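You operate a simulated robot arm through the tools that you are given. There is no shell and no other tool.

Carry out the task below with a simulated robot arm. There is one attempt and no reset: what you move stays moved.

Task
Put things in order on the top of the far table. At the end: the green dropper bottle from the top of the far table stands on top of the brown spool; the clear tall beaker from the top of the far table stands where the cream sponge stood; the cream sponge from the top of the far table stands where the gold bronze weight stood; the gold bronze weight is on the grey iron plate (marked "N25"); the orange rubbing block from the top of the far table stands on top of the iron ingot (marked "N65"); whatever was shut is shut again. Leave all else as you found it, and nothing knocked over.

Only the result counts: the job must be done as asked and must still hold three seconds after the hand-in. Knocking over, shifting, dropping, spilling or breaking anything else fails it.

Robot
A 6-joint arm with a two-finger gripper, fixed in place. Base frame: the origin is at the foot of the arm, x ahead of it, y to its left, z up; the work surface is at about z = 0. Units: cm, rad, N and s.
With the tool pointing down near the work surface it reaches from about 24 to 62 cm from the base axis. Its first joint turns from -1.152 to 1.152 rad. Payload 1.37 kg.
The TCP is the grasp point between the finger pads, 2.2 cm short of the fingertips. In the tool frame z runs along the fingers and y along their closing line. The gripper opens to 9.2 cm. The gripper's body begins 6.5 cm behind the TCP.
Orientation is that of the tool frame in the base frame, as a unit quaternion [w, x, y, z]. With the fingers straight down and closing along the base's y, the tool's x points along the base's -x, its y along +y and its z along -z.

Tools
- The arm moves only by the tool jog_arm. Its argument "plan" is a list of rows, each a list of 3 entries, a list of its own where there are three numbers: the shift along the base's x, y, z in m, then the turn, a rotation vector about the base's x, y, z in rad, then the finger opening in m, from 0 to 0.092. In form: [[[x, y, z], [wx, wy, wz], claw], ...]. A call has 1 to 20 rows; each row is the pose to reach, as a shift and turn from the pose commanded when the call began. A row lasts 0.2 s, in which the tool goes at most 5 cm and 0.15 rad; a call with a longer step from one row to the next is refused whole, and so is a gripper value outside its range. Where a pose cannot be reached the arm comes as near as it can. A force on the tool above 40 N (or 10 N above the force at the start of the call, whichever is more), or a blocked arm, ends the call early, and 0.2 s more pass. Each finger halts on what it meets, pressing with about 26 N; the grip force reading is that of the motor and also rises with nothing between the fingers. The clock runs only during rows and for 0.2 s after the last one: add rows that repeat a pose to give the fingers time. The reply holds the time, the measured pose of the TCP, the force on the tool along the base axes, the opening and the grip force, in the units named above and with some noise, with the torque about the TCP (base axes, N m) and any sound that the robot's microphone picked up, and new pictures: "pictures" is both (left out), scene, wrist or none.
- Cameras (640 x 400 px; columns grow to the right, rows downward): "scene" is fixed at [4.48, -44.43, 57.82]; the picture's right is [0.66, -0.75, 0.00], its down [-0.48, -0.42, -0.77] and it looks along [0.58, 0.51, -0.63] (base axes); focal length 321 px, centre (320, 200). "wrist" rides on the gripper at [7.1, 1.9, -10.2] in the tool frame; the picture's right is [-0.26, 0.97, 0.00], its down [-0.75, -0.20, -0.63] and it looks along [-0.60, -0.16, 0.78] (tool axes); focal length 280 px, centre (320, 200). There is no depth. A picture from a camera that has moved, and an enlarged one, comes with that camera's place and axes in the base frame and with its lens.
- zoom(camera, box): a new picture of the part [left, top, right, bottom] of that camera's present view, enlarged. No time passes.
- close_job(): hands the job in; it is judged then, once.

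Places have to be worked out from the pictures, the camera data and where the tool is seen. Open the gripper and draw the arm clear of the work before you hand the job in, unless the task says otherwise.

The tools are called after "Call:" by a JSON object that holds its "api" and its "payload". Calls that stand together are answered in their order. jog_arm: Moves the arm, as the interface text tells. Its arguments: {"type":"object","properties":{"plan":{"type":"array","items":{"type":"array"}},"pictures":{"type":"string","enum":["both","scene","wrist","none"]}},"required":["plan"]} The other tools are called the same way: zoom (camera, box) takes an enlarged picture of a part of a camera's view; close_job () hands the job in.

At the start:

```text
time: 0.0
ee_pos: [40.87, -18.23, 33.18]
tcp_rot: [0.001, 0.001, 1.0, 0.0]
force: [-0.2, 0.3, -0.4]
torque: [-0.02, 0.03, 0.0]
width: 9.21
grip_force: 0.1
```

scene: 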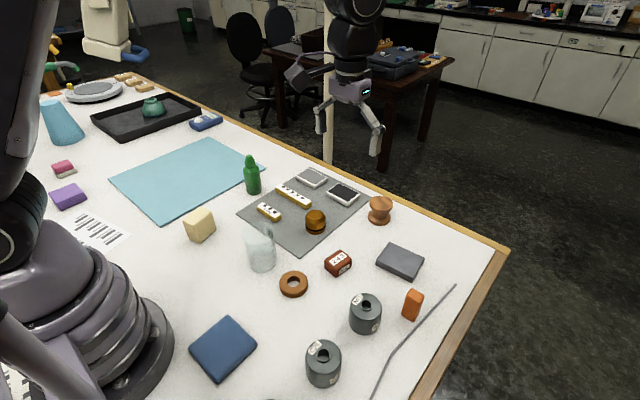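
wrist: 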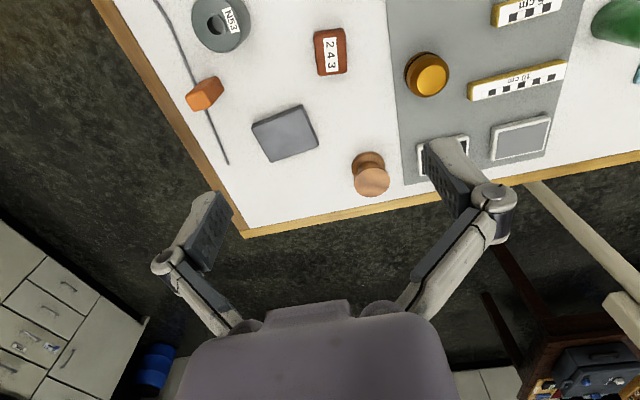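

I'll begin by looking at the scene more closely to identify objects and labels.

Call:
{"api": "zoom", "payload": {"camera": "scene", "box": [220, 150, 420, 275]}}

Call:
{"api": "zoom", "payload": {"camera": "scene", "box": [270, 230, 470, 400]}}

Call:
{"api": "zoom", "payload": {"camera": "scene", "box": [40, 80, 280, 230]}}

Call:
{"api": "zoom", "payload": {"camera": "wrist", "box": [150, 0, 450, 220]}}

```text
3.20 times, centred on (320, 212) of scene
camera zoom: at [4.48, -44.43, 57.82], right [0.66, -0.75, 0.0], down [-0.48, -0.42, -0.77], along [0.58, 0.51, -0.63], focal length 1026 px, centre (320, 160)
```

zoom: 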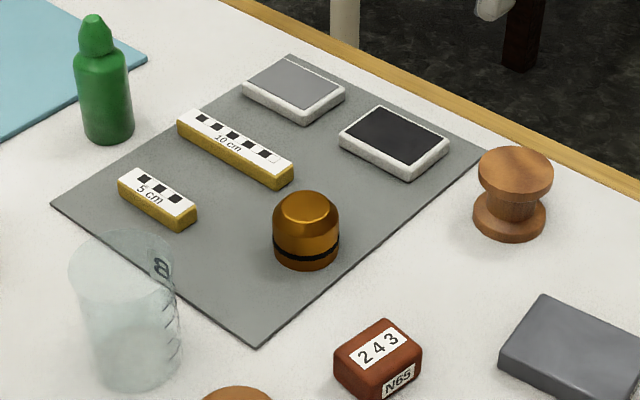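

```text
2.35 times, centred on (370, 315) of scene
camera zoom: at [4.48, -44.43, 57.82], right [0.66, -0.75, 0.0], down [-0.48, -0.42, -0.77], along [0.58, 0.51, -0.63], focal length 755 px, centre (202, -71)
```

zoom: 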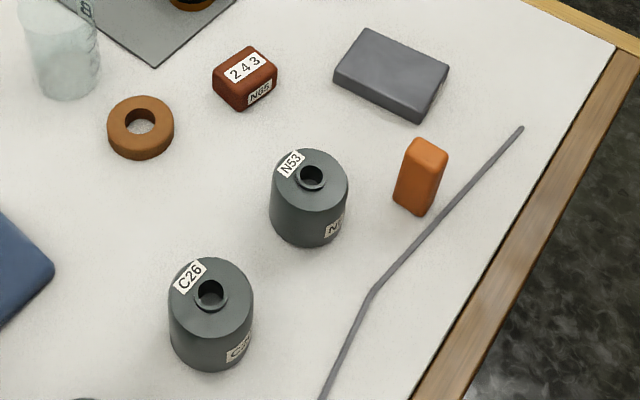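

```text
2.67 times, centred on (160, 155) of scene
camera zoom: at [4.48, -44.43, 57.82], right [0.66, -0.75, 0.0], down [-0.48, -0.42, -0.77], along [0.58, 0.51, -0.63], focal length 855 px, centre (747, 320)
```

zoom: 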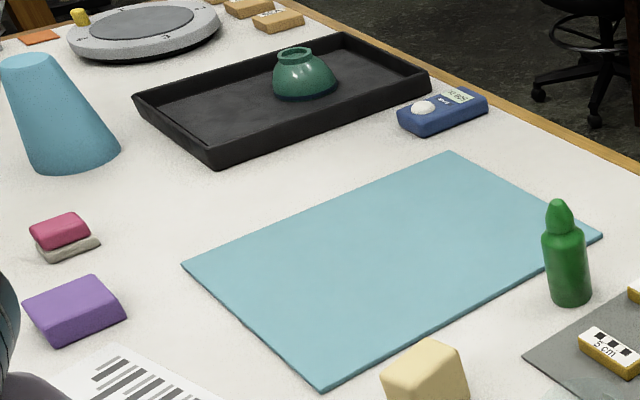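

```text
1.82 times, centred on (300, 110) of wrist
camera zoom: at [33.77, -16.24, 43.26], right [0.26, 0.96, 0.0], down [0.75, -0.21, 0.63], along [0.6, -0.17, -0.78], focal length 510 px, centre (356, 364)
```

zoom: 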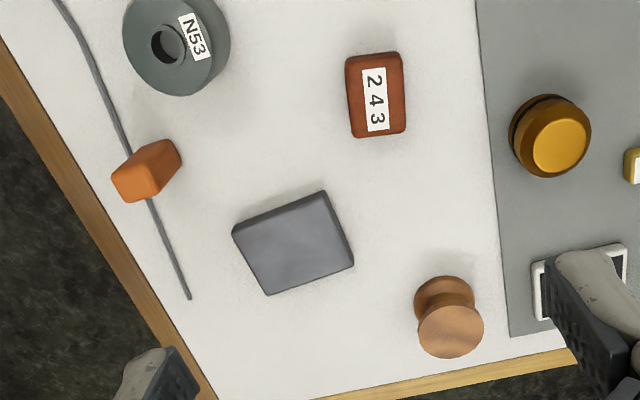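

I judge the gold weight at about (47.8, -4.8), the plate at about (52, -27), the ingot at about (41.7, -16.9) and the spool at about (61.6, -14.9). I'm moving sideways at a safe height to view the other objects with the wrist camera.

Call:
{"api": "jog_arm", "payload": {"plan": [[[0, 0.045, 0], [0, 0, 0], 0.092], [[-0.01, 0.09, -0.0], [0, 0, 0], 0.092], [[-0.03, 0.13, -0.0], [0, 0, 0], 0.092], [[-0.05, 0.17, 0], [0, 0, 0], 0.092], [[-0.06, 0.2, 0], [0, 0, 0], 0.092], [[-0.06, 0.2, 0], [0, 0, 0], 0.092]], "pictures": "both"}}

```text
time: 1.4
ee_pos: [35.17, 1.75, 33.23]
tcp_rot: [0.0, 0.001, 1.0, 0.0]
force: [-0.1, -0.5, 0.7]
torque: [0.04, 0.0, 0.03]
width: 9.23
grip_force: 0.1
camera wrist: at [28.02, 3.72, 43.38], right [0.26, 0.96, 0.0], down [0.75, -0.21, 0.63], along [0.6, -0.17, -0.78], focal length 280 px, centre (320, 200)
```

scene: 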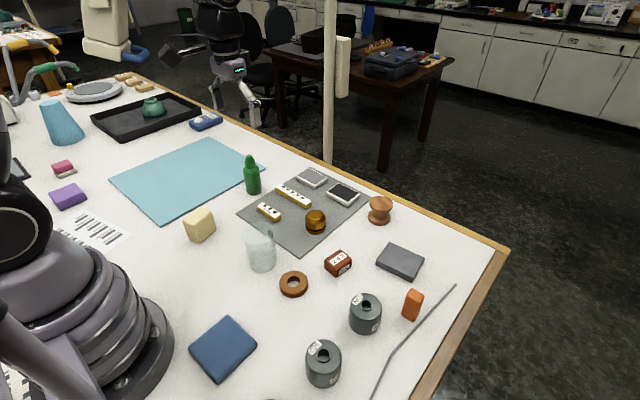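
wrist: 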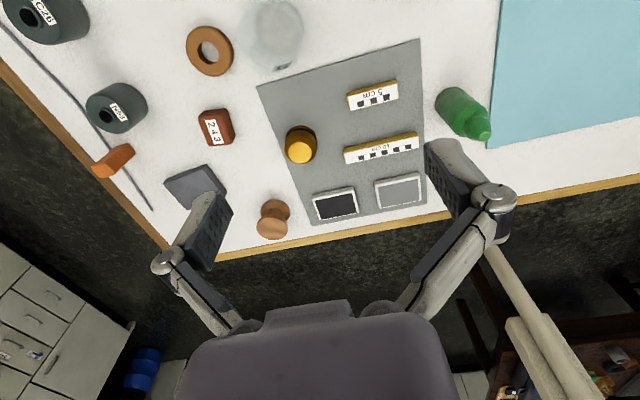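

The wrist view now covers the mat, beaker and bottle. I'm zooming in to measure them.

Call:
{"api": "zoom", "payload": {"camera": "wrist", "box": [220, 0, 520, 190]}}

Call:
{"api": "zoom", "payload": {"camera": "wrist", "box": [60, 50, 320, 250]}}

Call:
{"api": "zoom", "payload": {"camera": "scene", "box": [170, 180, 310, 290]}}

Call:
{"api": "zoom", "payload": {"camera": "scene", "box": [370, 230, 450, 280]}}

```text
2.11 times, centred on (370, 95) of wrist
camera zoom: at [28.02, 3.72, 43.38], right [0.26, 0.96, 0.0], down [0.75, -0.21, 0.63], along [0.6, -0.17, -0.78], focal length 590 px, centre (215, 421)
```

zoom: 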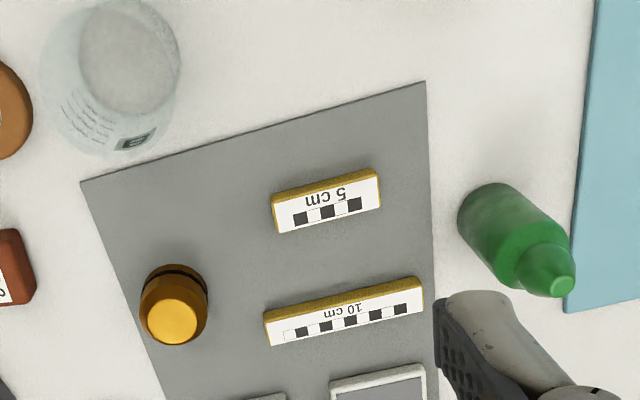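

```text
2.00 times, centred on (190, 150) of wrist
camera zoom: at [28.02, 3.72, 43.38], right [0.26, 0.96, 0.0], down [0.75, -0.21, 0.63], along [0.6, -0.17, -0.78], focal length 561 px, centre (580, 300)
```

zoom: 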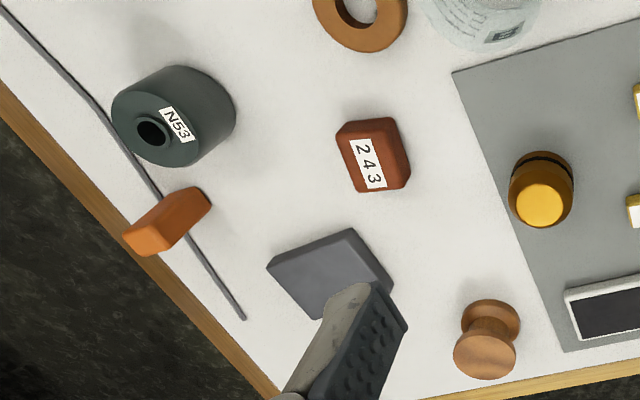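

```text
3.64 times, centred on (240, 235) of scene
camera zoom: at [4.48, -44.43, 57.82], right [0.66, -0.75, 0.0], down [-0.48, -0.42, -0.77], along [0.58, 0.51, -0.63], focal length 1166 px, centre (611, 73)
```

zoom: 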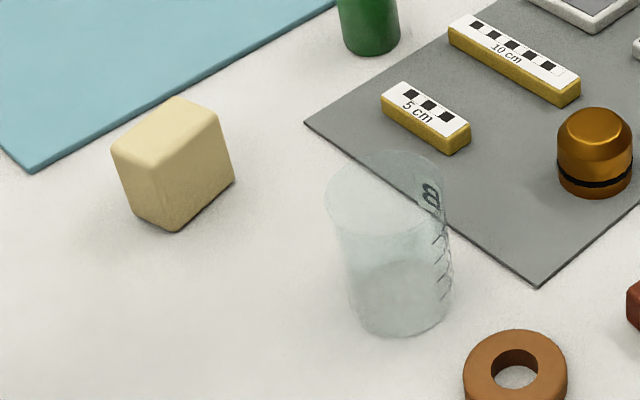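

```text
8.00 times, centred on (410, 255) of scene
camera zoom: at [4.48, -44.43, 57.82], right [0.66, -0.75, 0.0], down [-0.48, -0.42, -0.77], along [0.58, 0.51, -0.63], focal length 2566 px, centre (-400, -240)
```

zoom: 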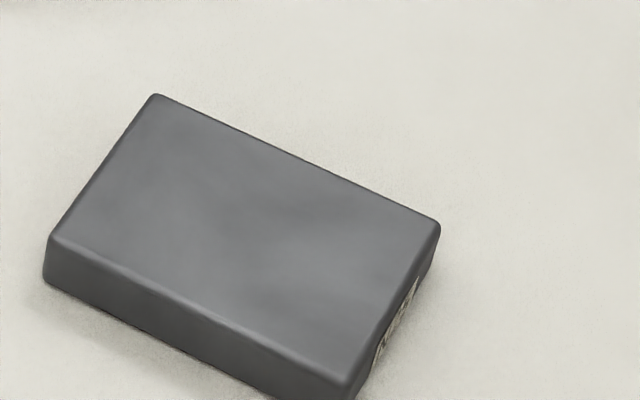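

The weight's centre is at about (47.8, -4.75) and its top at about z = 5. I'm moving to a hover above it to check alignment.

Call:
{"api": "jog_arm", "payload": {"plan": [[[0.025, -0.013, -0.03], [0, 0, 0], 0.092], [[0.05, -0.026, -0.065], [0, 0, 0], 0.092], [[0.075, -0.039, -0.1], [0, 0, 0], 0.092], [[0.1, -0.052, -0.14], [0, 0, 0], 0.092], [[0.12, -0.06, -0.175], [0, 0, 0], 0.092], [[0.1265, -0.065, -0.205], [0, 0, 0], 0.092], [[0.1265, -0.065, -0.205], [0, 0, 0], 0.092], [[0.1265, -0.065, -0.205], [0, 0, 0], 0.092]]}}

```text
time: 3.2
ee_pos: [47.25, -4.73, 12.86]
tcp_rot: [0.001, 0.001, 1.0, 0.0]
force: [-0.3, -1.0, 0.3]
torque: [0.0, 0.04, -0.03]
width: 9.18
grip_force: 0.0
camera wrist: at [40.14, -2.82, 22.91], right [0.26, 0.96, 0.0], down [0.75, -0.21, 0.63], along [0.6, -0.17, -0.78], focal length 280 px, centre (320, 200)
```

scene: 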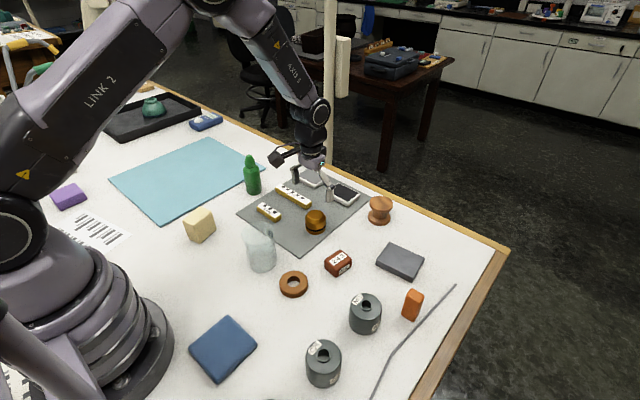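
wrist: 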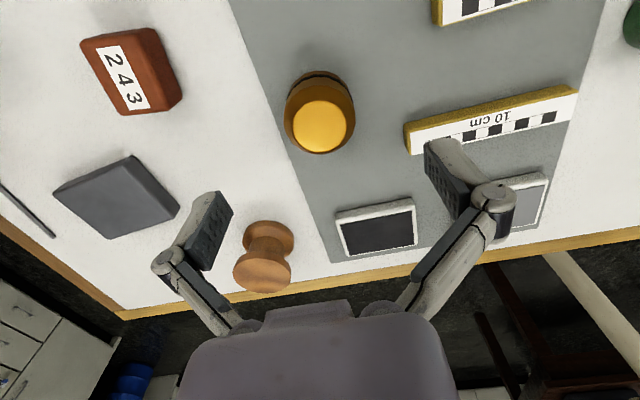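

The weight is centred under the tool to within about 0.6 cm. I'm descending around it with open fingers, with a small correction in x.

Call:
{"api": "jog_arm", "payload": {"plan": [[[0.006, -0.001, -0.02], [0, 0, 0], 0.092], [[0.006, -0.001, -0.045], [0, 0, 0], 0.092], [[0.006, -0.001, -0.07], [0, 0, 0], 0.092], [[0.006, -0.001, -0.09], [0, 0, 0], 0.092], [[0.006, -0.001, -0.098], [0, 0, 0], 0.092], [[0.006, -0.001, -0.098], [0, 0, 0], 0.092]]}}

```text
time: 4.6
ee_pos: [48.04, -4.67, 2.92]
tcp_rot: [0.001, 0.0, 1.0, 0.0]
force: [0.0, -0.4, -0.8]
torque: [0.03, 0.01, 0.0]
width: 9.21
grip_force: 0.1
camera wrist: at [41.0, -2.81, 13.0], right [0.26, 0.96, 0.0], down [0.75, -0.21, 0.63], along [0.6, -0.17, -0.78], focal length 280 px, centre (320, 200)
```

scene: 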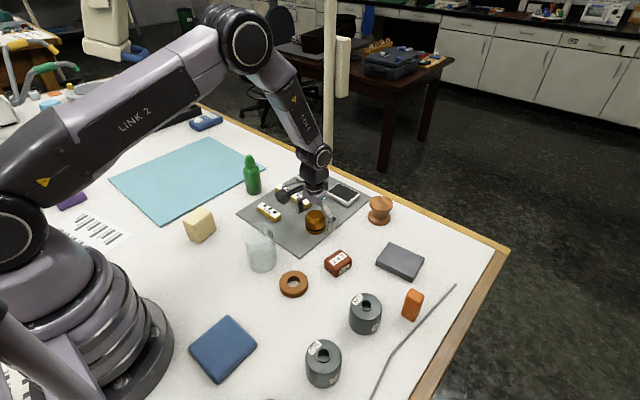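
wrist: 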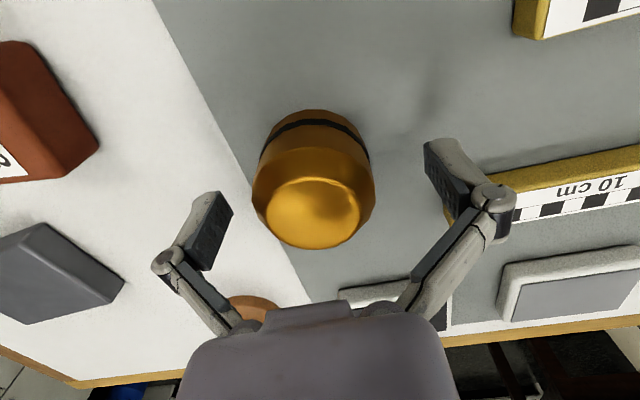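

The fingers straddle the weight nicely. I'll shift -2 mm in y to centre on it and close.

Call:
{"api": "jog_arm", "payload": {"plan": [[[-0.001, -0.002, 0], [0, 0, 0], 0.092], [[-0.001, -0.002, 0], [0, 0, 0], 0.07], [[-0.001, -0.002, 0], [0, 0, 0], 0.05], [[-0.001, -0.002, 0], [0, 0, 0], 0.03], [[-0.001, -0.002, 0], [0, 0, 0], 0.03], [[-0.001, -0.002, 0], [0, 0, 0], 0.03]], "pictures": "wrist"}}

```text
time: 6.0
ee_pos: [48.09, -4.86, 2.99]
tcp_rot: [0.001, 0.001, 1.0, 0.0]
force: [-2.5, -2.9, 4.9]
torque: [-0.04, 0.02, 0.03]
width: 5.13
grip_force: 26.0
camera wrist: at [40.97, -3.04, 13.08], right [0.26, 0.96, 0.0], down [0.75, -0.21, 0.63], along [0.6, -0.17, -0.78], focal length 280 px, centre (320, 200)
```

wrist: 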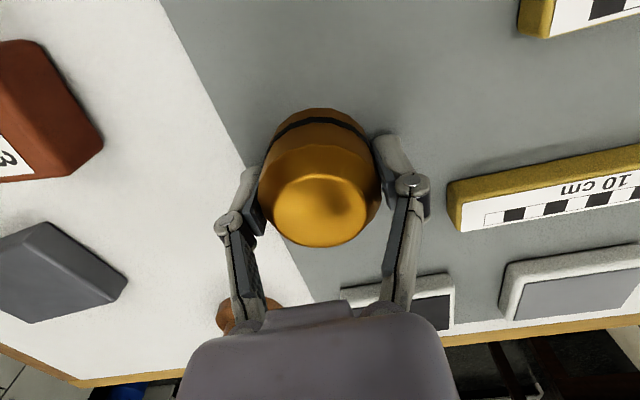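

The weight is gripped at width 5.13 cm. Its original centre was about (47.95, -4.87). I'm lifting a little to check the load.

Call:
{"api": "jog_arm", "payload": {"plan": [[[0, 0, 0.01], [0, 0, 0], 0.03], [[0, 0, 0.025], [0, 0, 0], 0.03], [[0, 0, 0.05], [0, 0, 0], 0.03], [[0, 0, 0.075], [0, 0, 0], 0.03], [[0, 0, 0.1], [0, 0, 0], 0.03], [[0, 0, 0.1], [0, 0, 0], 0.03]]}}

```text
time: 7.4
ee_pos: [47.71, -5.11, 13.17]
tcp_rot: [0.0, 0.001, 1.0, 0.001]
force: [-0.6, -0.7, -6.3]
torque: [0.02, 0.0, -0.02]
width: 5.1
grip_force: 25.6
camera wrist: at [40.86, -3.15, 23.21], right [0.26, 0.96, 0.0], down [0.75, -0.21, 0.63], along [0.6, -0.17, -0.78], focal length 280 px, centre (320, 200)
```

scene: 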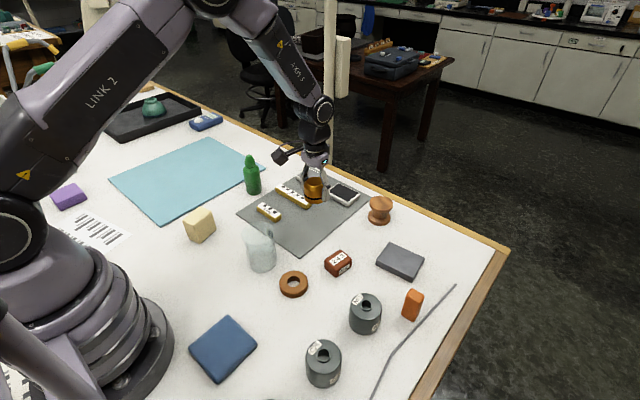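
wrist: 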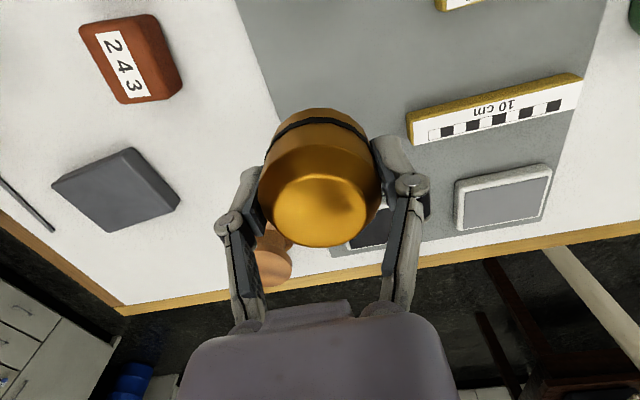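

The weight is held securely (about 0.6 kg). I'm carrying it to above the plate at about (51.8, -26.8).

Call:
{"api": "jog_arm", "payload": {"plan": [[[0.005, -0.03, 0], [0, 0, 0], 0.03], [[0.01, -0.065, 0], [0, 0, 0], 0.03], [[0.015, -0.1, 0], [0, 0, 0], 0.03], [[0.02, -0.135, 0], [0, 0, 0], 0.03], [[0.03, -0.17, 0], [0, 0, 0], 0.03], [[0.035, -0.2, 0], [0, 0, 0], 0.03], [[0.04, -0.218, 0], [0, 0, 0], 0.03], [[0.04, -0.218, 0], [0, 0, 0], 0.03], [[0.04, -0.218, 0], [0, 0, 0], 0.03]]}}

```text
time: 9.4
ee_pos: [52.0, -26.97, 13.09]
tcp_rot: [0.0, 0.001, 1.0, -0.001]
force: [0.2, 0.3, -6.3]
torque: [-0.03, 0.01, 0.01]
width: 5.12
grip_force: 25.7
camera wrist: at [44.96, -24.97, 23.17], right [0.26, 0.96, 0.0], down [0.75, -0.21, 0.63], along [0.6, -0.16, -0.78], focal length 280 px, centre (320, 200)
```

scene: 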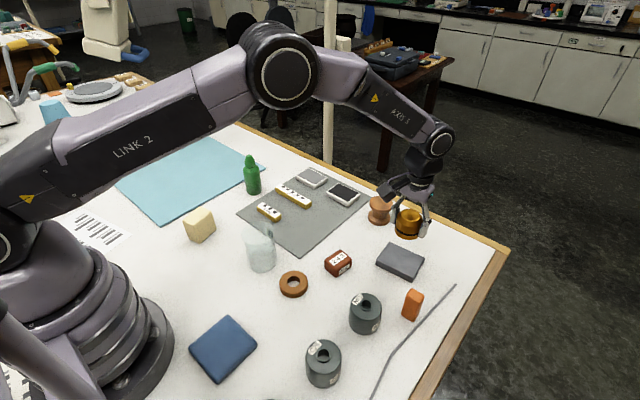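
wrist: 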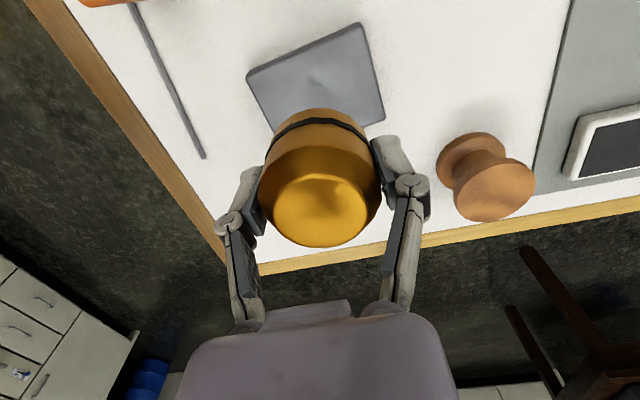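

The plate's centre works out at about (51.7, -26.8), and the tool is nearly above it. I'm lowering to just above contact.

Call:
{"api": "jog_arm", "payload": {"plan": [[[-0.001, 0.001, -0.02], [0, 0, 0], 0.03], [[-0.0015, 0.001, -0.045], [0, 0, 0], 0.03], [[-0.0015, 0.001, -0.065], [0, 0, 0], 0.03], [[-0.0015, 0.001, -0.078], [0, 0, 0], 0.03], [[-0.0015, 0.001, -0.08], [0, 0, 0], 0.03], [[-0.0015, 0.001, -0.08], [0, 0, 0], 0.03]]}}

```text
time: 10.8
ee_pos: [51.96, -26.72, 4.97]
tcp_rot: [0.001, 0.002, 1.0, -0.001]
force: [-0.2, 0.0, -5.4]
torque: [0.03, 0.0, 0.0]
width: 5.11
grip_force: 26.3
camera wrist: at [44.81, -24.79, 15.04], right [0.26, 0.96, 0.0], down [0.75, -0.21, 0.63], along [0.6, -0.17, -0.78], focal length 280 px, centre (320, 200)
```

scene: 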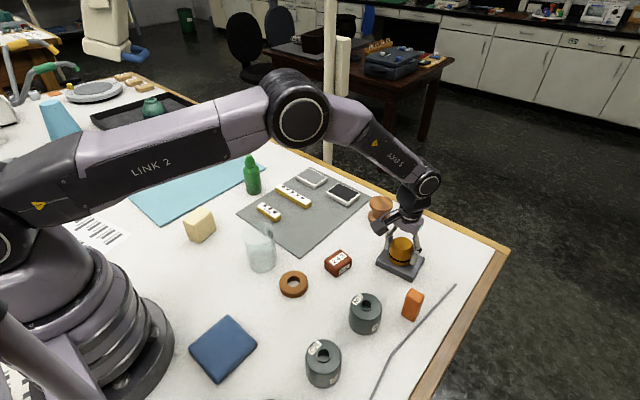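
wrist: 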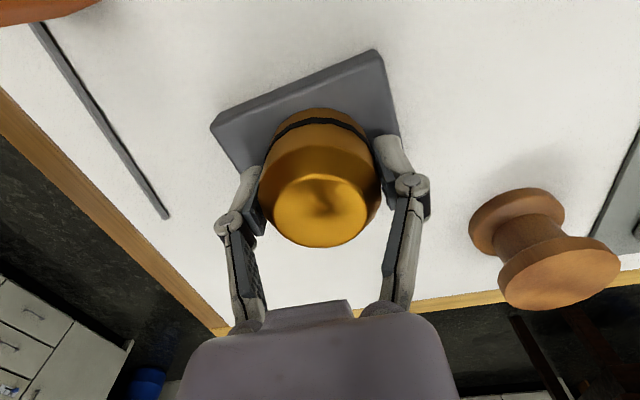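

The tool still reads about -5.4 N, so the weight is not yet in contact. I'm lowering 2 mm gently.

Call:
{"api": "jog_arm", "payload": {"plan": [[[0, 0, -0.001], [0, 0, 0], 0.03], [[0, 0, -0.002], [0, 0, 0], 0.03], [[0, 0, -0.002], [0, 0, 0], 0.03]], "pictures": "none"}}

Call:
{"api": "zoom", "payload": {"camera": "scene", "box": [350, 200, 450, 290]}}

```text
time: 11.6
ee_pos: [51.79, -26.7, 4.77]
tcp_rot: [0.001, 0.001, 1.0, 0.0]
force: [-0.5, 0.5, -5.8]
torque: [0.03, -0.02, 0.0]
width: 5.08
grip_force: 26.1
```

```text
4.44 times, centred on (400, 245) of scene
camera zoom: at [4.48, -44.43, 57.81], right [0.66, -0.75, 0.0], down [-0.48, -0.42, -0.77], along [0.58, 0.51, -0.63], focal length 1426 px, centre (-36, 0)
```

zoom: 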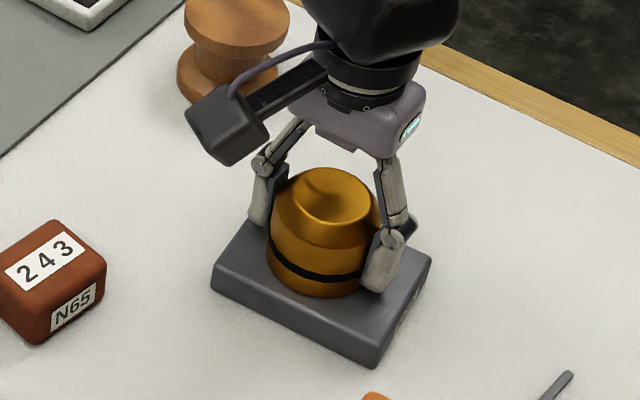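

There's still no contact. I'm lowering another 2 mm.

Call:
{"api": "jog_arm", "payload": {"plan": [[[0, 0, -0.001], [0, 0, 0], 0.03], [[0, 0, -0.002], [0, 0, 0], 0.03], [[0, 0, -0.002], [0, 0, 0], 0.03]], "pictures": "none"}}

```text
time: 12.4
ee_pos: [51.87, -26.75, 4.45]
tcp_rot: [0.001, 0.001, 1.0, 0.0]
force: [-1.4, -1.4, -0.4]
torque: [0.07, 0.05, 0.03]
width: 5.12
grip_force: 26.3
```

The load has transferred to the plate, with force now about 0. I'm opening the fingers and then retreating straight up.

Call:
{"api": "jog_arm", "payload": {"plan": [[[0, 0, 0], [0, 0, 0], 0.06], [[0, 0, 0], [0, 0, 0], 0.075], [[0, 0, 0], [0, 0, 0], 0.088], [[0, 0, 0], [0, 0, 0], 0.092], [[0, 0, 0.02], [0, 0, 0], 0.092], [[0, 0, 0.05], [0, 0, 0], 0.092], [[0, 0, 0.09], [0, 0, 0], 0.092], [[0, 0, 0.13], [0, 0, 0], 0.092], [[0, 0, 0.13], [0, 0, 0], 0.092]]}}

```text
time: 14.4
ee_pos: [51.71, -26.76, 17.49]
tcp_rot: [0.0, 0.001, 1.0, -0.001]
force: [-0.4, -0.4, -0.6]
torque: [-0.01, -0.02, 0.0]
width: 9.22
grip_force: 0.1
camera wrist: at [44.64, -24.74, 27.61], right [0.26, 0.96, 0.0], down [0.75, -0.21, 0.63], along [0.6, -0.17, -0.78], focal length 280 px, centre (320, 200)
```

scene: 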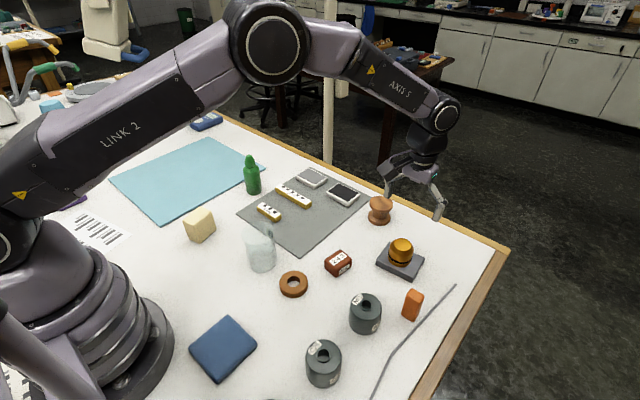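
wrist: 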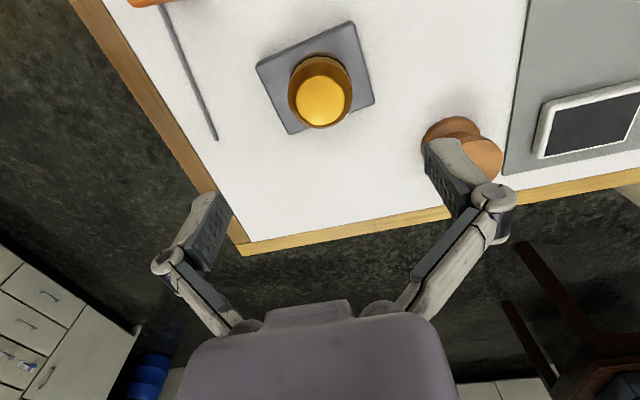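

The weight stands centred on the plate. Next is the orange block, so I'm moving to a viewing pose over it.

Call:
{"api": "jog_arm", "payload": {"plan": [[[-0.03, -0.018, 0.005], [0, 0, 0], 0.092], [[-0.06, -0.036, 0.005], [0, 0, 0], 0.092], [[-0.09, -0.054, 0.005], [0, 0, 0], 0.092], [[-0.117, -0.072, 0.005], [0, 0, 0], 0.092], [[-0.117, -0.072, 0.005], [0, 0, 0], 0.092], [[-0.117, -0.072, 0.005], [0, 0, 0], 0.092]]}}

```text
time: 15.8
ee_pos: [40.04, -33.74, 17.93]
tcp_rot: [0.001, 0.001, 1.0, 0.0]
force: [-0.6, 0.2, 0.6]
torque: [-0.02, 0.04, 0.0]
width: 9.18
grip_force: 0.1
camera wrist: at [33.02, -31.78, 28.0], right [0.26, 0.96, 0.0], down [0.75, -0.21, 0.63], along [0.6, -0.17, -0.78], focal length 280 px, centre (320, 200)
```

scene: 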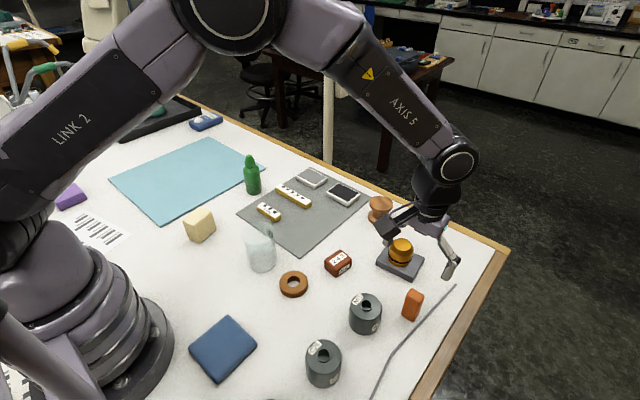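
wrist: 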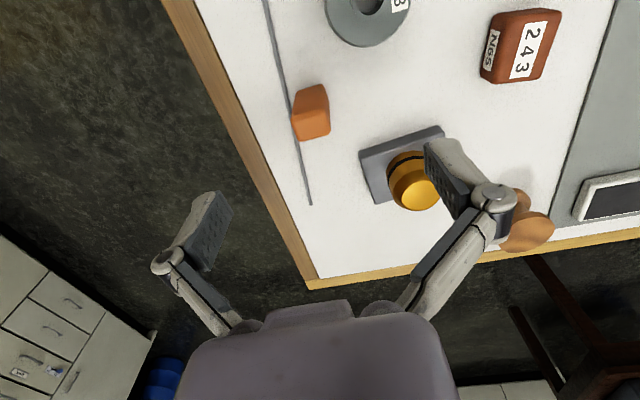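

Call:
{"api": "zoom", "payload": {"camera": "wrist", "box": [250, 50, 380, 170]}}

Call:
{"api": "zoom", "payload": {"camera": "scene", "box": [385, 270, 465, 330]}}

Call:
{"api": "zoom", "payload": {"camera": "wrist", "box": [440, 0, 600, 110]}}

Call:
{"api": "zoom", "payload": {"camera": "scene", "box": [310, 235, 370, 285]}}

```text
3.33 times, centred on (315, 110) of wrist
camera zoom: at [33.02, -31.78, 28.0], right [0.26, 0.96, 0.0], down [0.75, -0.21, 0.63], along [0.6, -0.17, -0.78], focal length 935 px, centre (337, 500)
```

zoom: 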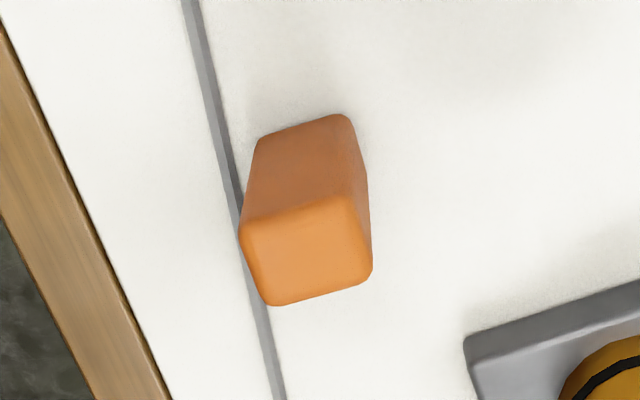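

```text
6.67 times, centred on (425, 300) of scene
camera zoom: at [4.47, -44.43, 57.82], right [0.66, -0.75, 0.0], down [-0.48, -0.42, -0.77], along [0.58, 0.51, -0.63], focal length 2138 px, centre (-380, -467)
```

zoom: 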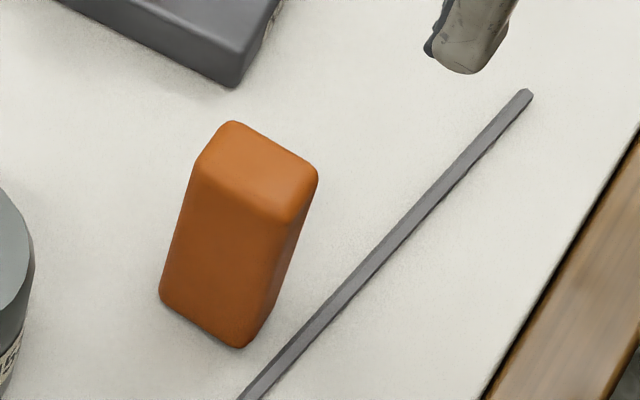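

```text
3.64 times, centred on (520, 55) of wrist
camera zoom: at [33.02, -31.78, 28.0], right [0.26, 0.96, 0.0], down [0.75, -0.21, 0.63], along [0.6, -0.17, -0.78], focal length 1020 px, centre (-407, 727)
```

zoom: 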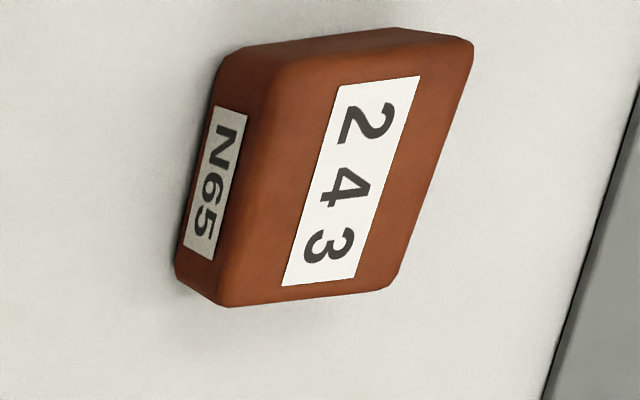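

```text
8.00 times, centred on (340, 260) of scene
camera zoom: at [4.47, -44.43, 57.82], right [0.66, -0.75, 0.0], down [-0.48, -0.42, -0.77], along [0.58, 0.51, -0.63], focal length 2566 px, centre (160, -280)
```

zoom: 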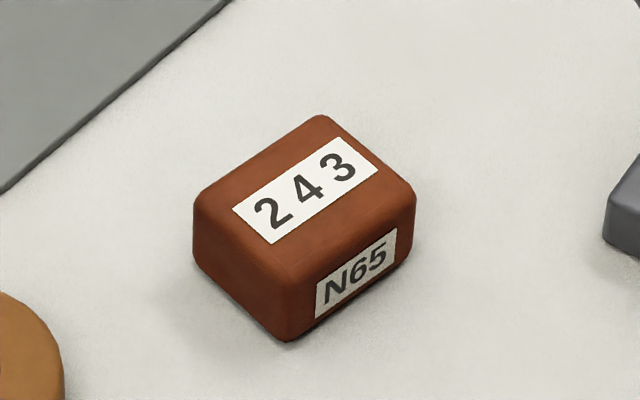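

The orange block stands on end at about (42.2, -35.0), roughly 2.2 × 2.8 × 6 cm, and the thin rod lies close beside it. I'll keep the fingertips above the rod. First I'll hover lower over the block and verify.

Call:
{"api": "jog_arm", "payload": {"plan": [[[0.011, -0.006, -0.02], [0, 0, 0], 0.08], [[0.0215, -0.0125, -0.045], [0, 0, 0], 0.07], [[0.0215, -0.0125, -0.065], [0, 0, 0], 0.07], [[0.0215, -0.0125, -0.065], [0, 0, 0], 0.07]], "pictures": "both"}}

```text
time: 16.8
ee_pos: [42.2, -34.95, 11.42]
tcp_rot: [0.001, 0.001, 1.0, 0.0]
force: [0.3, -0.3, 0.1]
torque: [-0.02, 0.03, -0.03]
width: 6.99
grip_force: 0.0
camera wrist: at [35.12, -32.89, 21.6], right [0.26, 0.96, 0.0], down [0.75, -0.21, 0.63], along [0.6, -0.17, -0.78], focal length 280 px, centre (320, 200)
```

scene: 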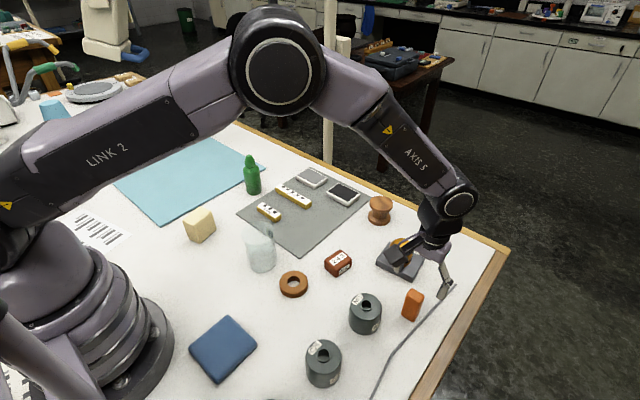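
wrist: 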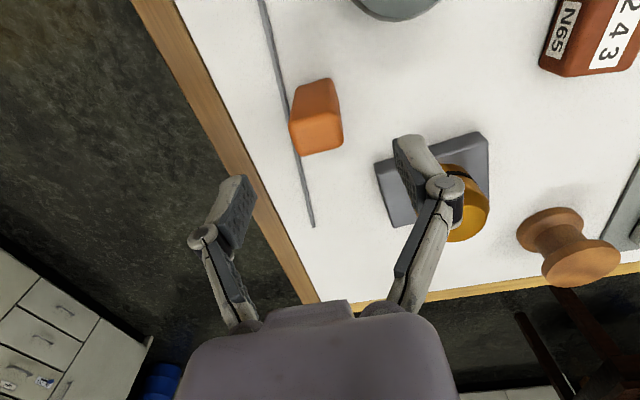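

The block's top centre computes to (42.25, -35.0), right under the tool. I'm descending to z≈4, keeping the fingertips at about 1.8 cm above the rod.

Call:
{"api": "jog_arm", "payload": {"plan": [[[0, 0, -0.03], [0, 0, 0], 0.07], [[0, 0, -0.055], [0, 0, 0], 0.07], [[0, 0, -0.073], [0, 0, 0], 0.07], [[0, 0, -0.073], [0, 0, 0], 0.07]], "pictures": "both"}}

```text
time: 17.8
ee_pos: [42.25, -35.08, 4.14]
tcp_rot: [0.001, 0.001, 1.0, 0.0]
force: [0.3, -0.5, -0.6]
torque: [0.0, 0.01, 0.0]
width: 7.0
grip_force: 0.1
camera wrist: at [35.18, -33.17, 14.29], right [0.26, 0.96, 0.0], down [0.75, -0.21, 0.63], along [0.6, -0.17, -0.78], focal length 280 px, centre (320, 200)
```

scene: 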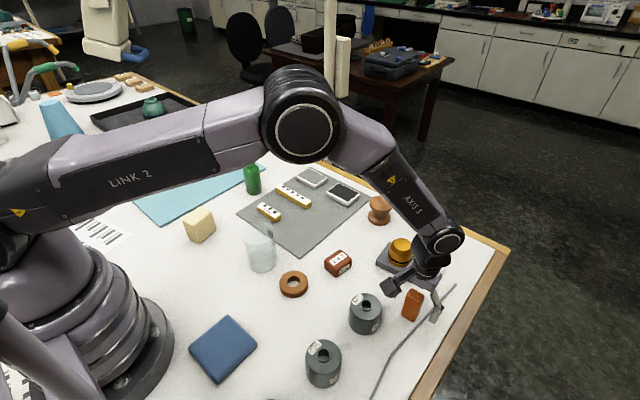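
wrist: 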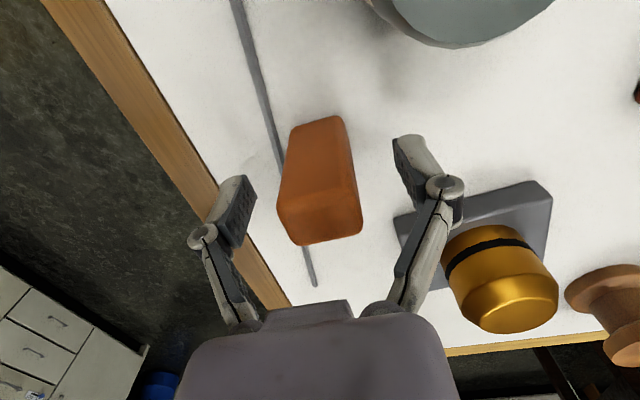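

The block is centred between the fingers. Closing and lifting.

Call:
{"api": "jog_arm", "payload": {"plan": [[[0, 0, 0], [0, 0, 0], 0.05], [[0, 0, 0], [0, 0, 0], 0.03], [[0, 0, 0], [0, 0, 0], 0.012], [[0, 0, 0], [0, 0, 0], 0.012], [[0, 0, 0], [0, 0, 0], 0.012], [[0, 0, 0.01], [0, 0, 0], 0.012], [[0, 0, 0.03], [0, 0, 0], 0.012], [[0, 0, 0.06], [0, 0, 0], 0.012], [[0, 0, 0.09], [0, 0, 0], 0.012], [[0, 0, 0.09], [0, 0, 0], 0.012]], "pictures": "both"}}

```text
time: 20.0
ee_pos: [41.92, -35.16, 13.13]
tcp_rot: [0.0, 0.002, 1.0, 0.0]
force: [-1.2, 0.0, -1.0]
torque: [0.0, 0.0, 0.0]
width: 2.88
grip_force: 26.3
camera wrist: at [34.93, -33.22, 23.27], right [0.26, 0.96, 0.0], down [0.75, -0.21, 0.63], along [0.6, -0.16, -0.78], focal length 280 px, centre (320, 200)
```

scene: 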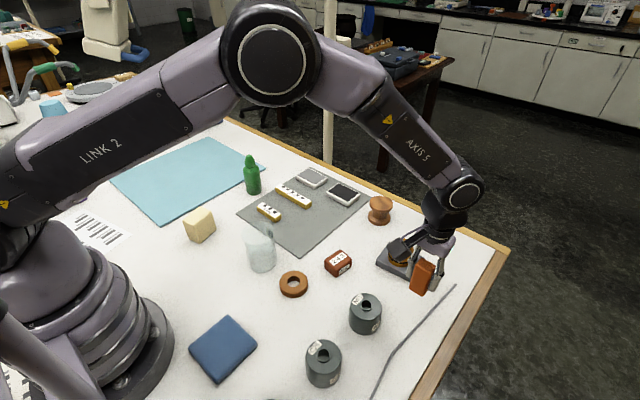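
wrist: 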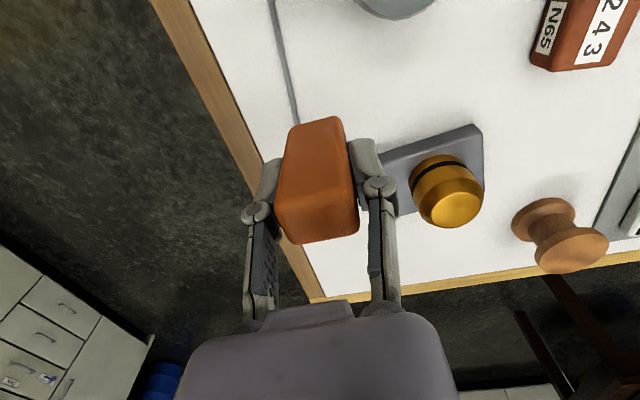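

The block is gripped at 2.88 cm. I'm carrying it to above the ingot at about (41.8, -17.0).

Call:
{"api": "jog_arm", "payload": {"plan": [[[0, 0.03, 0], [0, 0, 0], 0.012], [[0, 0.065, 0], [0, 0, 0], 0.012], [[0, 0.1, 0], [0, 0, 0], 0.012], [[0, 0.135, 0], [0, 0, 0], 0.012], [[0, 0.165, 0], [0, 0, 0], 0.012], [[0, 0.181, 0], [0, 0, 0], 0.012], [[0, 0.181, 0], [0, 0, 0], 0.012], [[0, 0.181, 0], [0, 0, 0], 0.012]], "pictures": "both"}}

```text
time: 21.8
ee_pos: [42.36, -17.0, 13.25]
tcp_rot: [0.001, 0.001, 1.0, 0.0]
force: [-0.5, -0.4, -1.0]
torque: [0.0, 0.01, -0.01]
width: 2.9
grip_force: 26.0
camera wrist: at [35.33, -15.01, 23.41], right [0.26, 0.96, 0.0], down [0.75, -0.21, 0.63], along [0.6, -0.17, -0.78], focal length 280 px, centre (320, 200)
```

scene: 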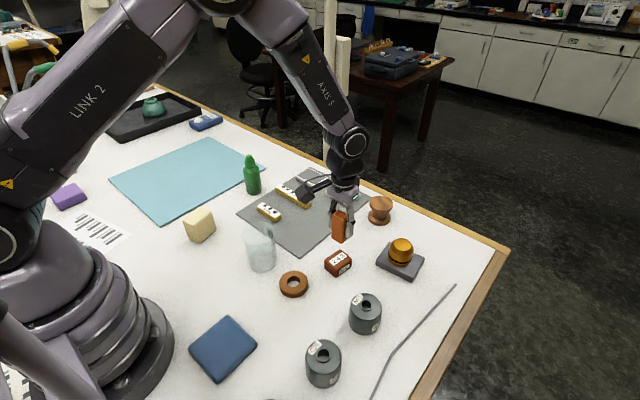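
wrist: 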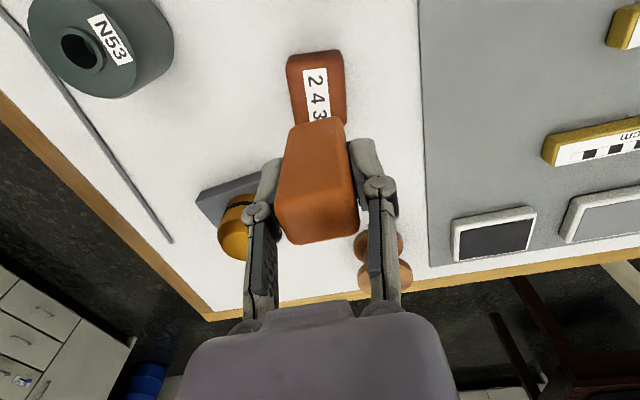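

I'm zooming to measure the ingot's top face relative to the held block.

Call:
{"api": "zoom", "payload": {"camera": "wrist", "box": [260, 30, 390, 150]}}

Call:
{"api": "zoom", "payload": {"camera": "scene", "box": [300, 180, 400, 285]}}

```text
3.33 times, centred on (325, 90) of wrist
camera zoom: at [35.33, -15.01, 23.41], right [0.26, 0.96, 0.0], down [0.75, -0.21, 0.63], along [0.6, -0.17, -0.78], focal length 935 px, centre (303, 567)
```

zoom: 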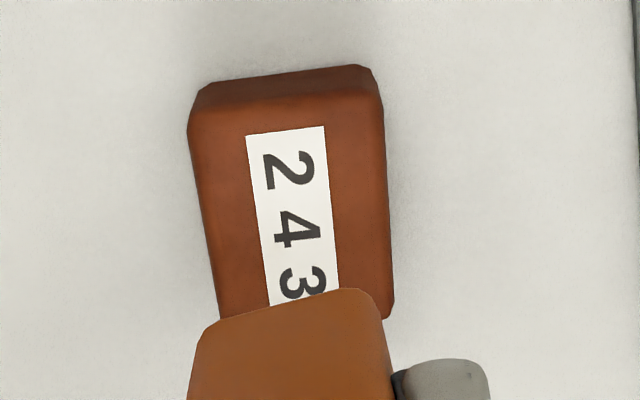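

```text
3.81 times, centred on (350, 232) of scene
camera zoom: at [4.48, -44.43, 57.82], right [0.66, -0.75, 0.0], down [-0.48, -0.42, -0.77], along [0.58, 0.51, -0.63], focal length 1222 px, centre (206, 76)
```

zoom: 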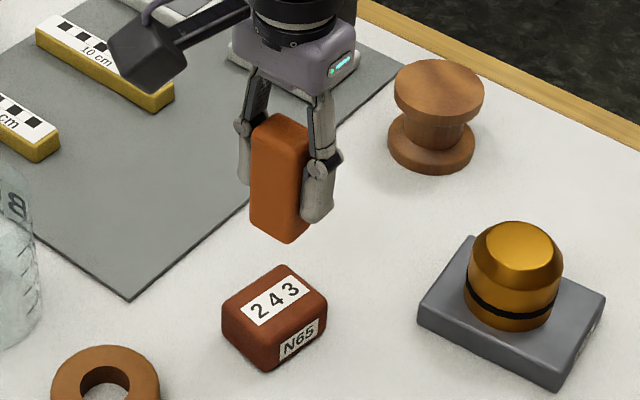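

The ingot's centre computes to (41.87, -17.05). I'm shifting -0.5 cm in x and lowering to just above it.

Call:
{"api": "jog_arm", "payload": {"plan": [[[-0.005, -0.001, -0.01], [0, 0, 0], 0.012], [[-0.005, -0.001, -0.03], [0, 0, 0], 0.012], [[-0.005, -0.001, -0.05], [0, 0, 0], 0.012], [[-0.005, -0.001, -0.056], [0, 0, 0], 0.012], [[-0.005, -0.001, -0.056], [0, 0, 0], 0.012]], "pictures": "both"}}

Call:
{"api": "zoom", "payload": {"camera": "scene", "box": [300, 200, 380, 285]}}

```text
time: 23.0
ee_pos: [41.71, -17.1, 7.5]
tcp_rot: [0.0, 0.001, 1.0, 0.0]
force: [0.2, -0.5, -0.2]
torque: [-0.01, 0.0, 0.0]
width: 2.9
grip_force: 25.9
camera wrist: at [34.67, -15.13, 17.68], right [0.26, 0.96, 0.0], down [0.75, -0.21, 0.63], along [0.6, -0.17, -0.78], focal length 280 px, centre (320, 200)
```

scene: 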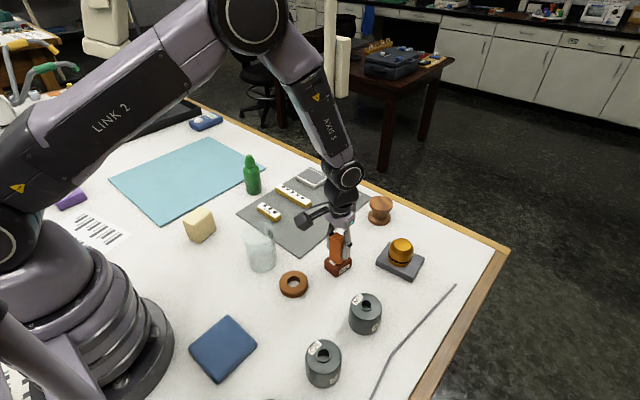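
wrist: 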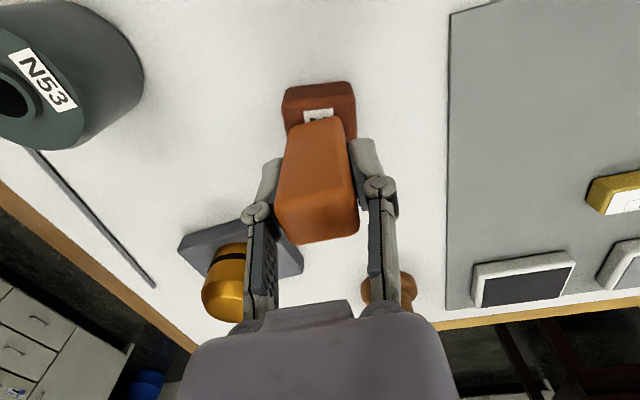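

```text
4.71 times, centred on (340, 242) of scene
camera zoom: at [4.48, -44.43, 57.82], right [0.66, -0.75, 0.0], down [-0.48, -0.42, -0.77], along [0.58, 0.51, -0.63], focal length 1509 px, centre (226, 0)
```

zoom: 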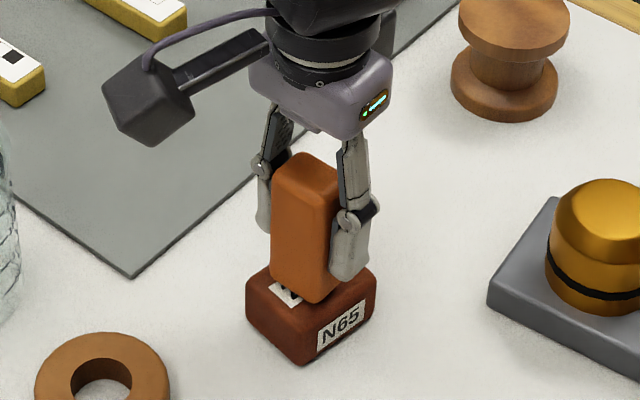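

The block is hovering just over the ingot, well centred. I'm lowering in small steps to feel contact.

Call:
{"api": "jog_arm", "payload": {"plan": [[[0, 0, -0.001], [0, 0, 0], 0.012], [[0, 0, -0.002], [0, 0, 0], 0.012], [[0, 0, -0.003], [0, 0, 0], 0.012], [[0, 0, -0.003], [0, 0, 0], 0.012]], "pictures": "none"}}

```text
time: 24.0
ee_pos: [41.71, -17.12, 7.17]
tcp_rot: [0.001, 0.001, 1.0, 0.0]
force: [-0.3, -0.2, 0.9]
torque: [0.03, 0.07, 0.0]
width: 2.88
grip_force: 26.4
```

There's a slight change in force. I'm lowering 1 mm more to confirm contact.

Call:
{"api": "jog_arm", "payload": {"plan": [[[0, 0, -0.001], [0, 0, 0], 0.012], [[0, 0, -0.001], [0, 0, 0], 0.012]], "pictures": "none"}}

Call:
{"api": "zoom", "payload": {"camera": "scene", "box": [310, 215, 370, 285]}}

```text
time: 24.6
ee_pos: [41.69, -17.17, 7.14]
tcp_rot: [0.002, 0.001, 1.0, -0.001]
force: [-2.1, 1.2, 15.2]
torque: [0.11, 0.16, 0.02]
width: 2.9
grip_force: 26.2
```

```text
5.71 times, centred on (340, 250) of scene
camera zoom: at [4.47, -44.43, 57.82], right [0.66, -0.75, 0.0], down [-0.48, -0.42, -0.77], along [0.58, 0.51, -0.63], focal length 1833 px, centre (206, -86)
```

zoom: 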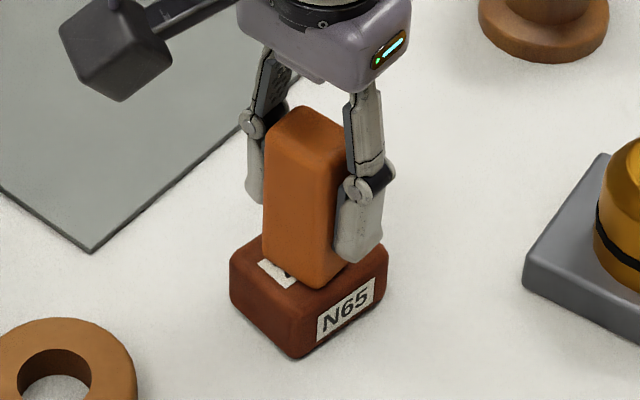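

Contact is firm at 15 N. I'll back off 0.7 mm, release gently and retreat straight up.

Call:
{"api": "jog_arm", "payload": {"plan": [[[0, 0, 0.0008], [0, 0, 0], 0.02], [[0, 0, 0.0008], [0, 0, 0], 0.035], [[0, 0, 0.0008], [0, 0, 0], 0.045], [[0, 0, 0.0008], [0, 0, 0], 0.055], [[0, 0, 0.0008], [0, 0, 0], 0.06], [[0, 0, 0.03], [0, 0, 0], 0.06], [[0, 0, 0.06], [0, 0, 0], 0.07], [[0, 0, 0.1], [0, 0, 0], 0.092], [[0, 0, 0.14], [0, 0, 0], 0.092], [[0, 0, 0.14], [0, 0, 0], 0.092]], "pictures": "both"}}

Call:
{"api": "zoom", "payload": {"camera": "scene", "box": [300, 200, 430, 285]}}

```text
time: 26.8
ee_pos: [41.51, -17.07, 21.54]
tcp_rot: [0.001, 0.001, 1.0, 0.0]
force: [0.8, 0.0, -0.9]
torque: [0.0, 0.03, -0.01]
width: 9.21
grip_force: 0.0
camera wrist: at [34.5, -15.11, 31.62], right [0.26, 0.96, 0.0], down [0.75, -0.21, 0.63], along [0.6, -0.16, -0.78], focal length 280 px, centre (320, 200)
```

scene: 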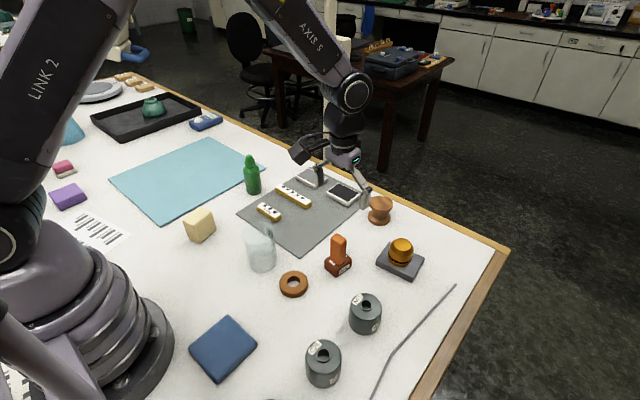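
wrist: 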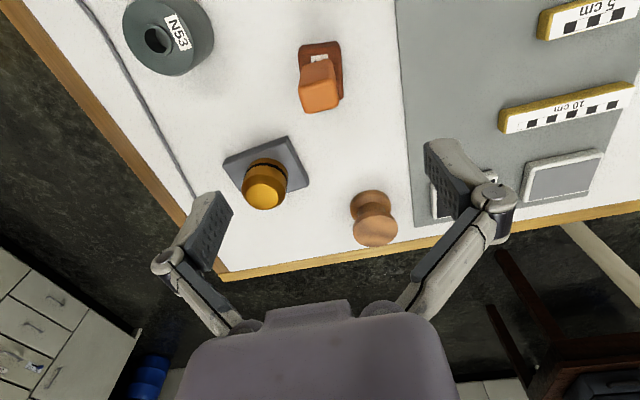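

```text
4.71 times, centred on (365, 242) of scene
camera zoom: at [4.48, -44.43, 57.82], right [0.66, -0.75, 0.0], down [-0.48, -0.42, -0.77], along [0.58, 0.51, -0.63], focal length 1509 px, centre (108, 0)
```

zoom: 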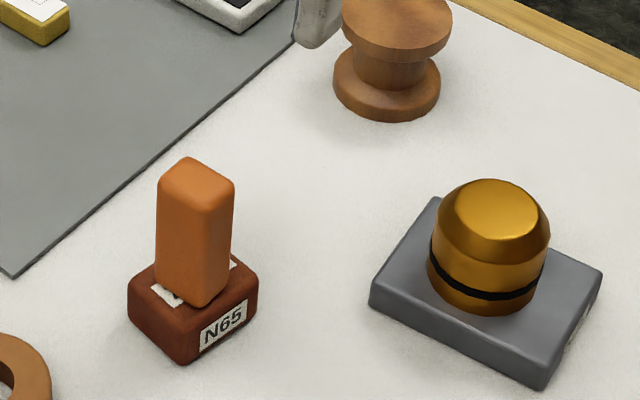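

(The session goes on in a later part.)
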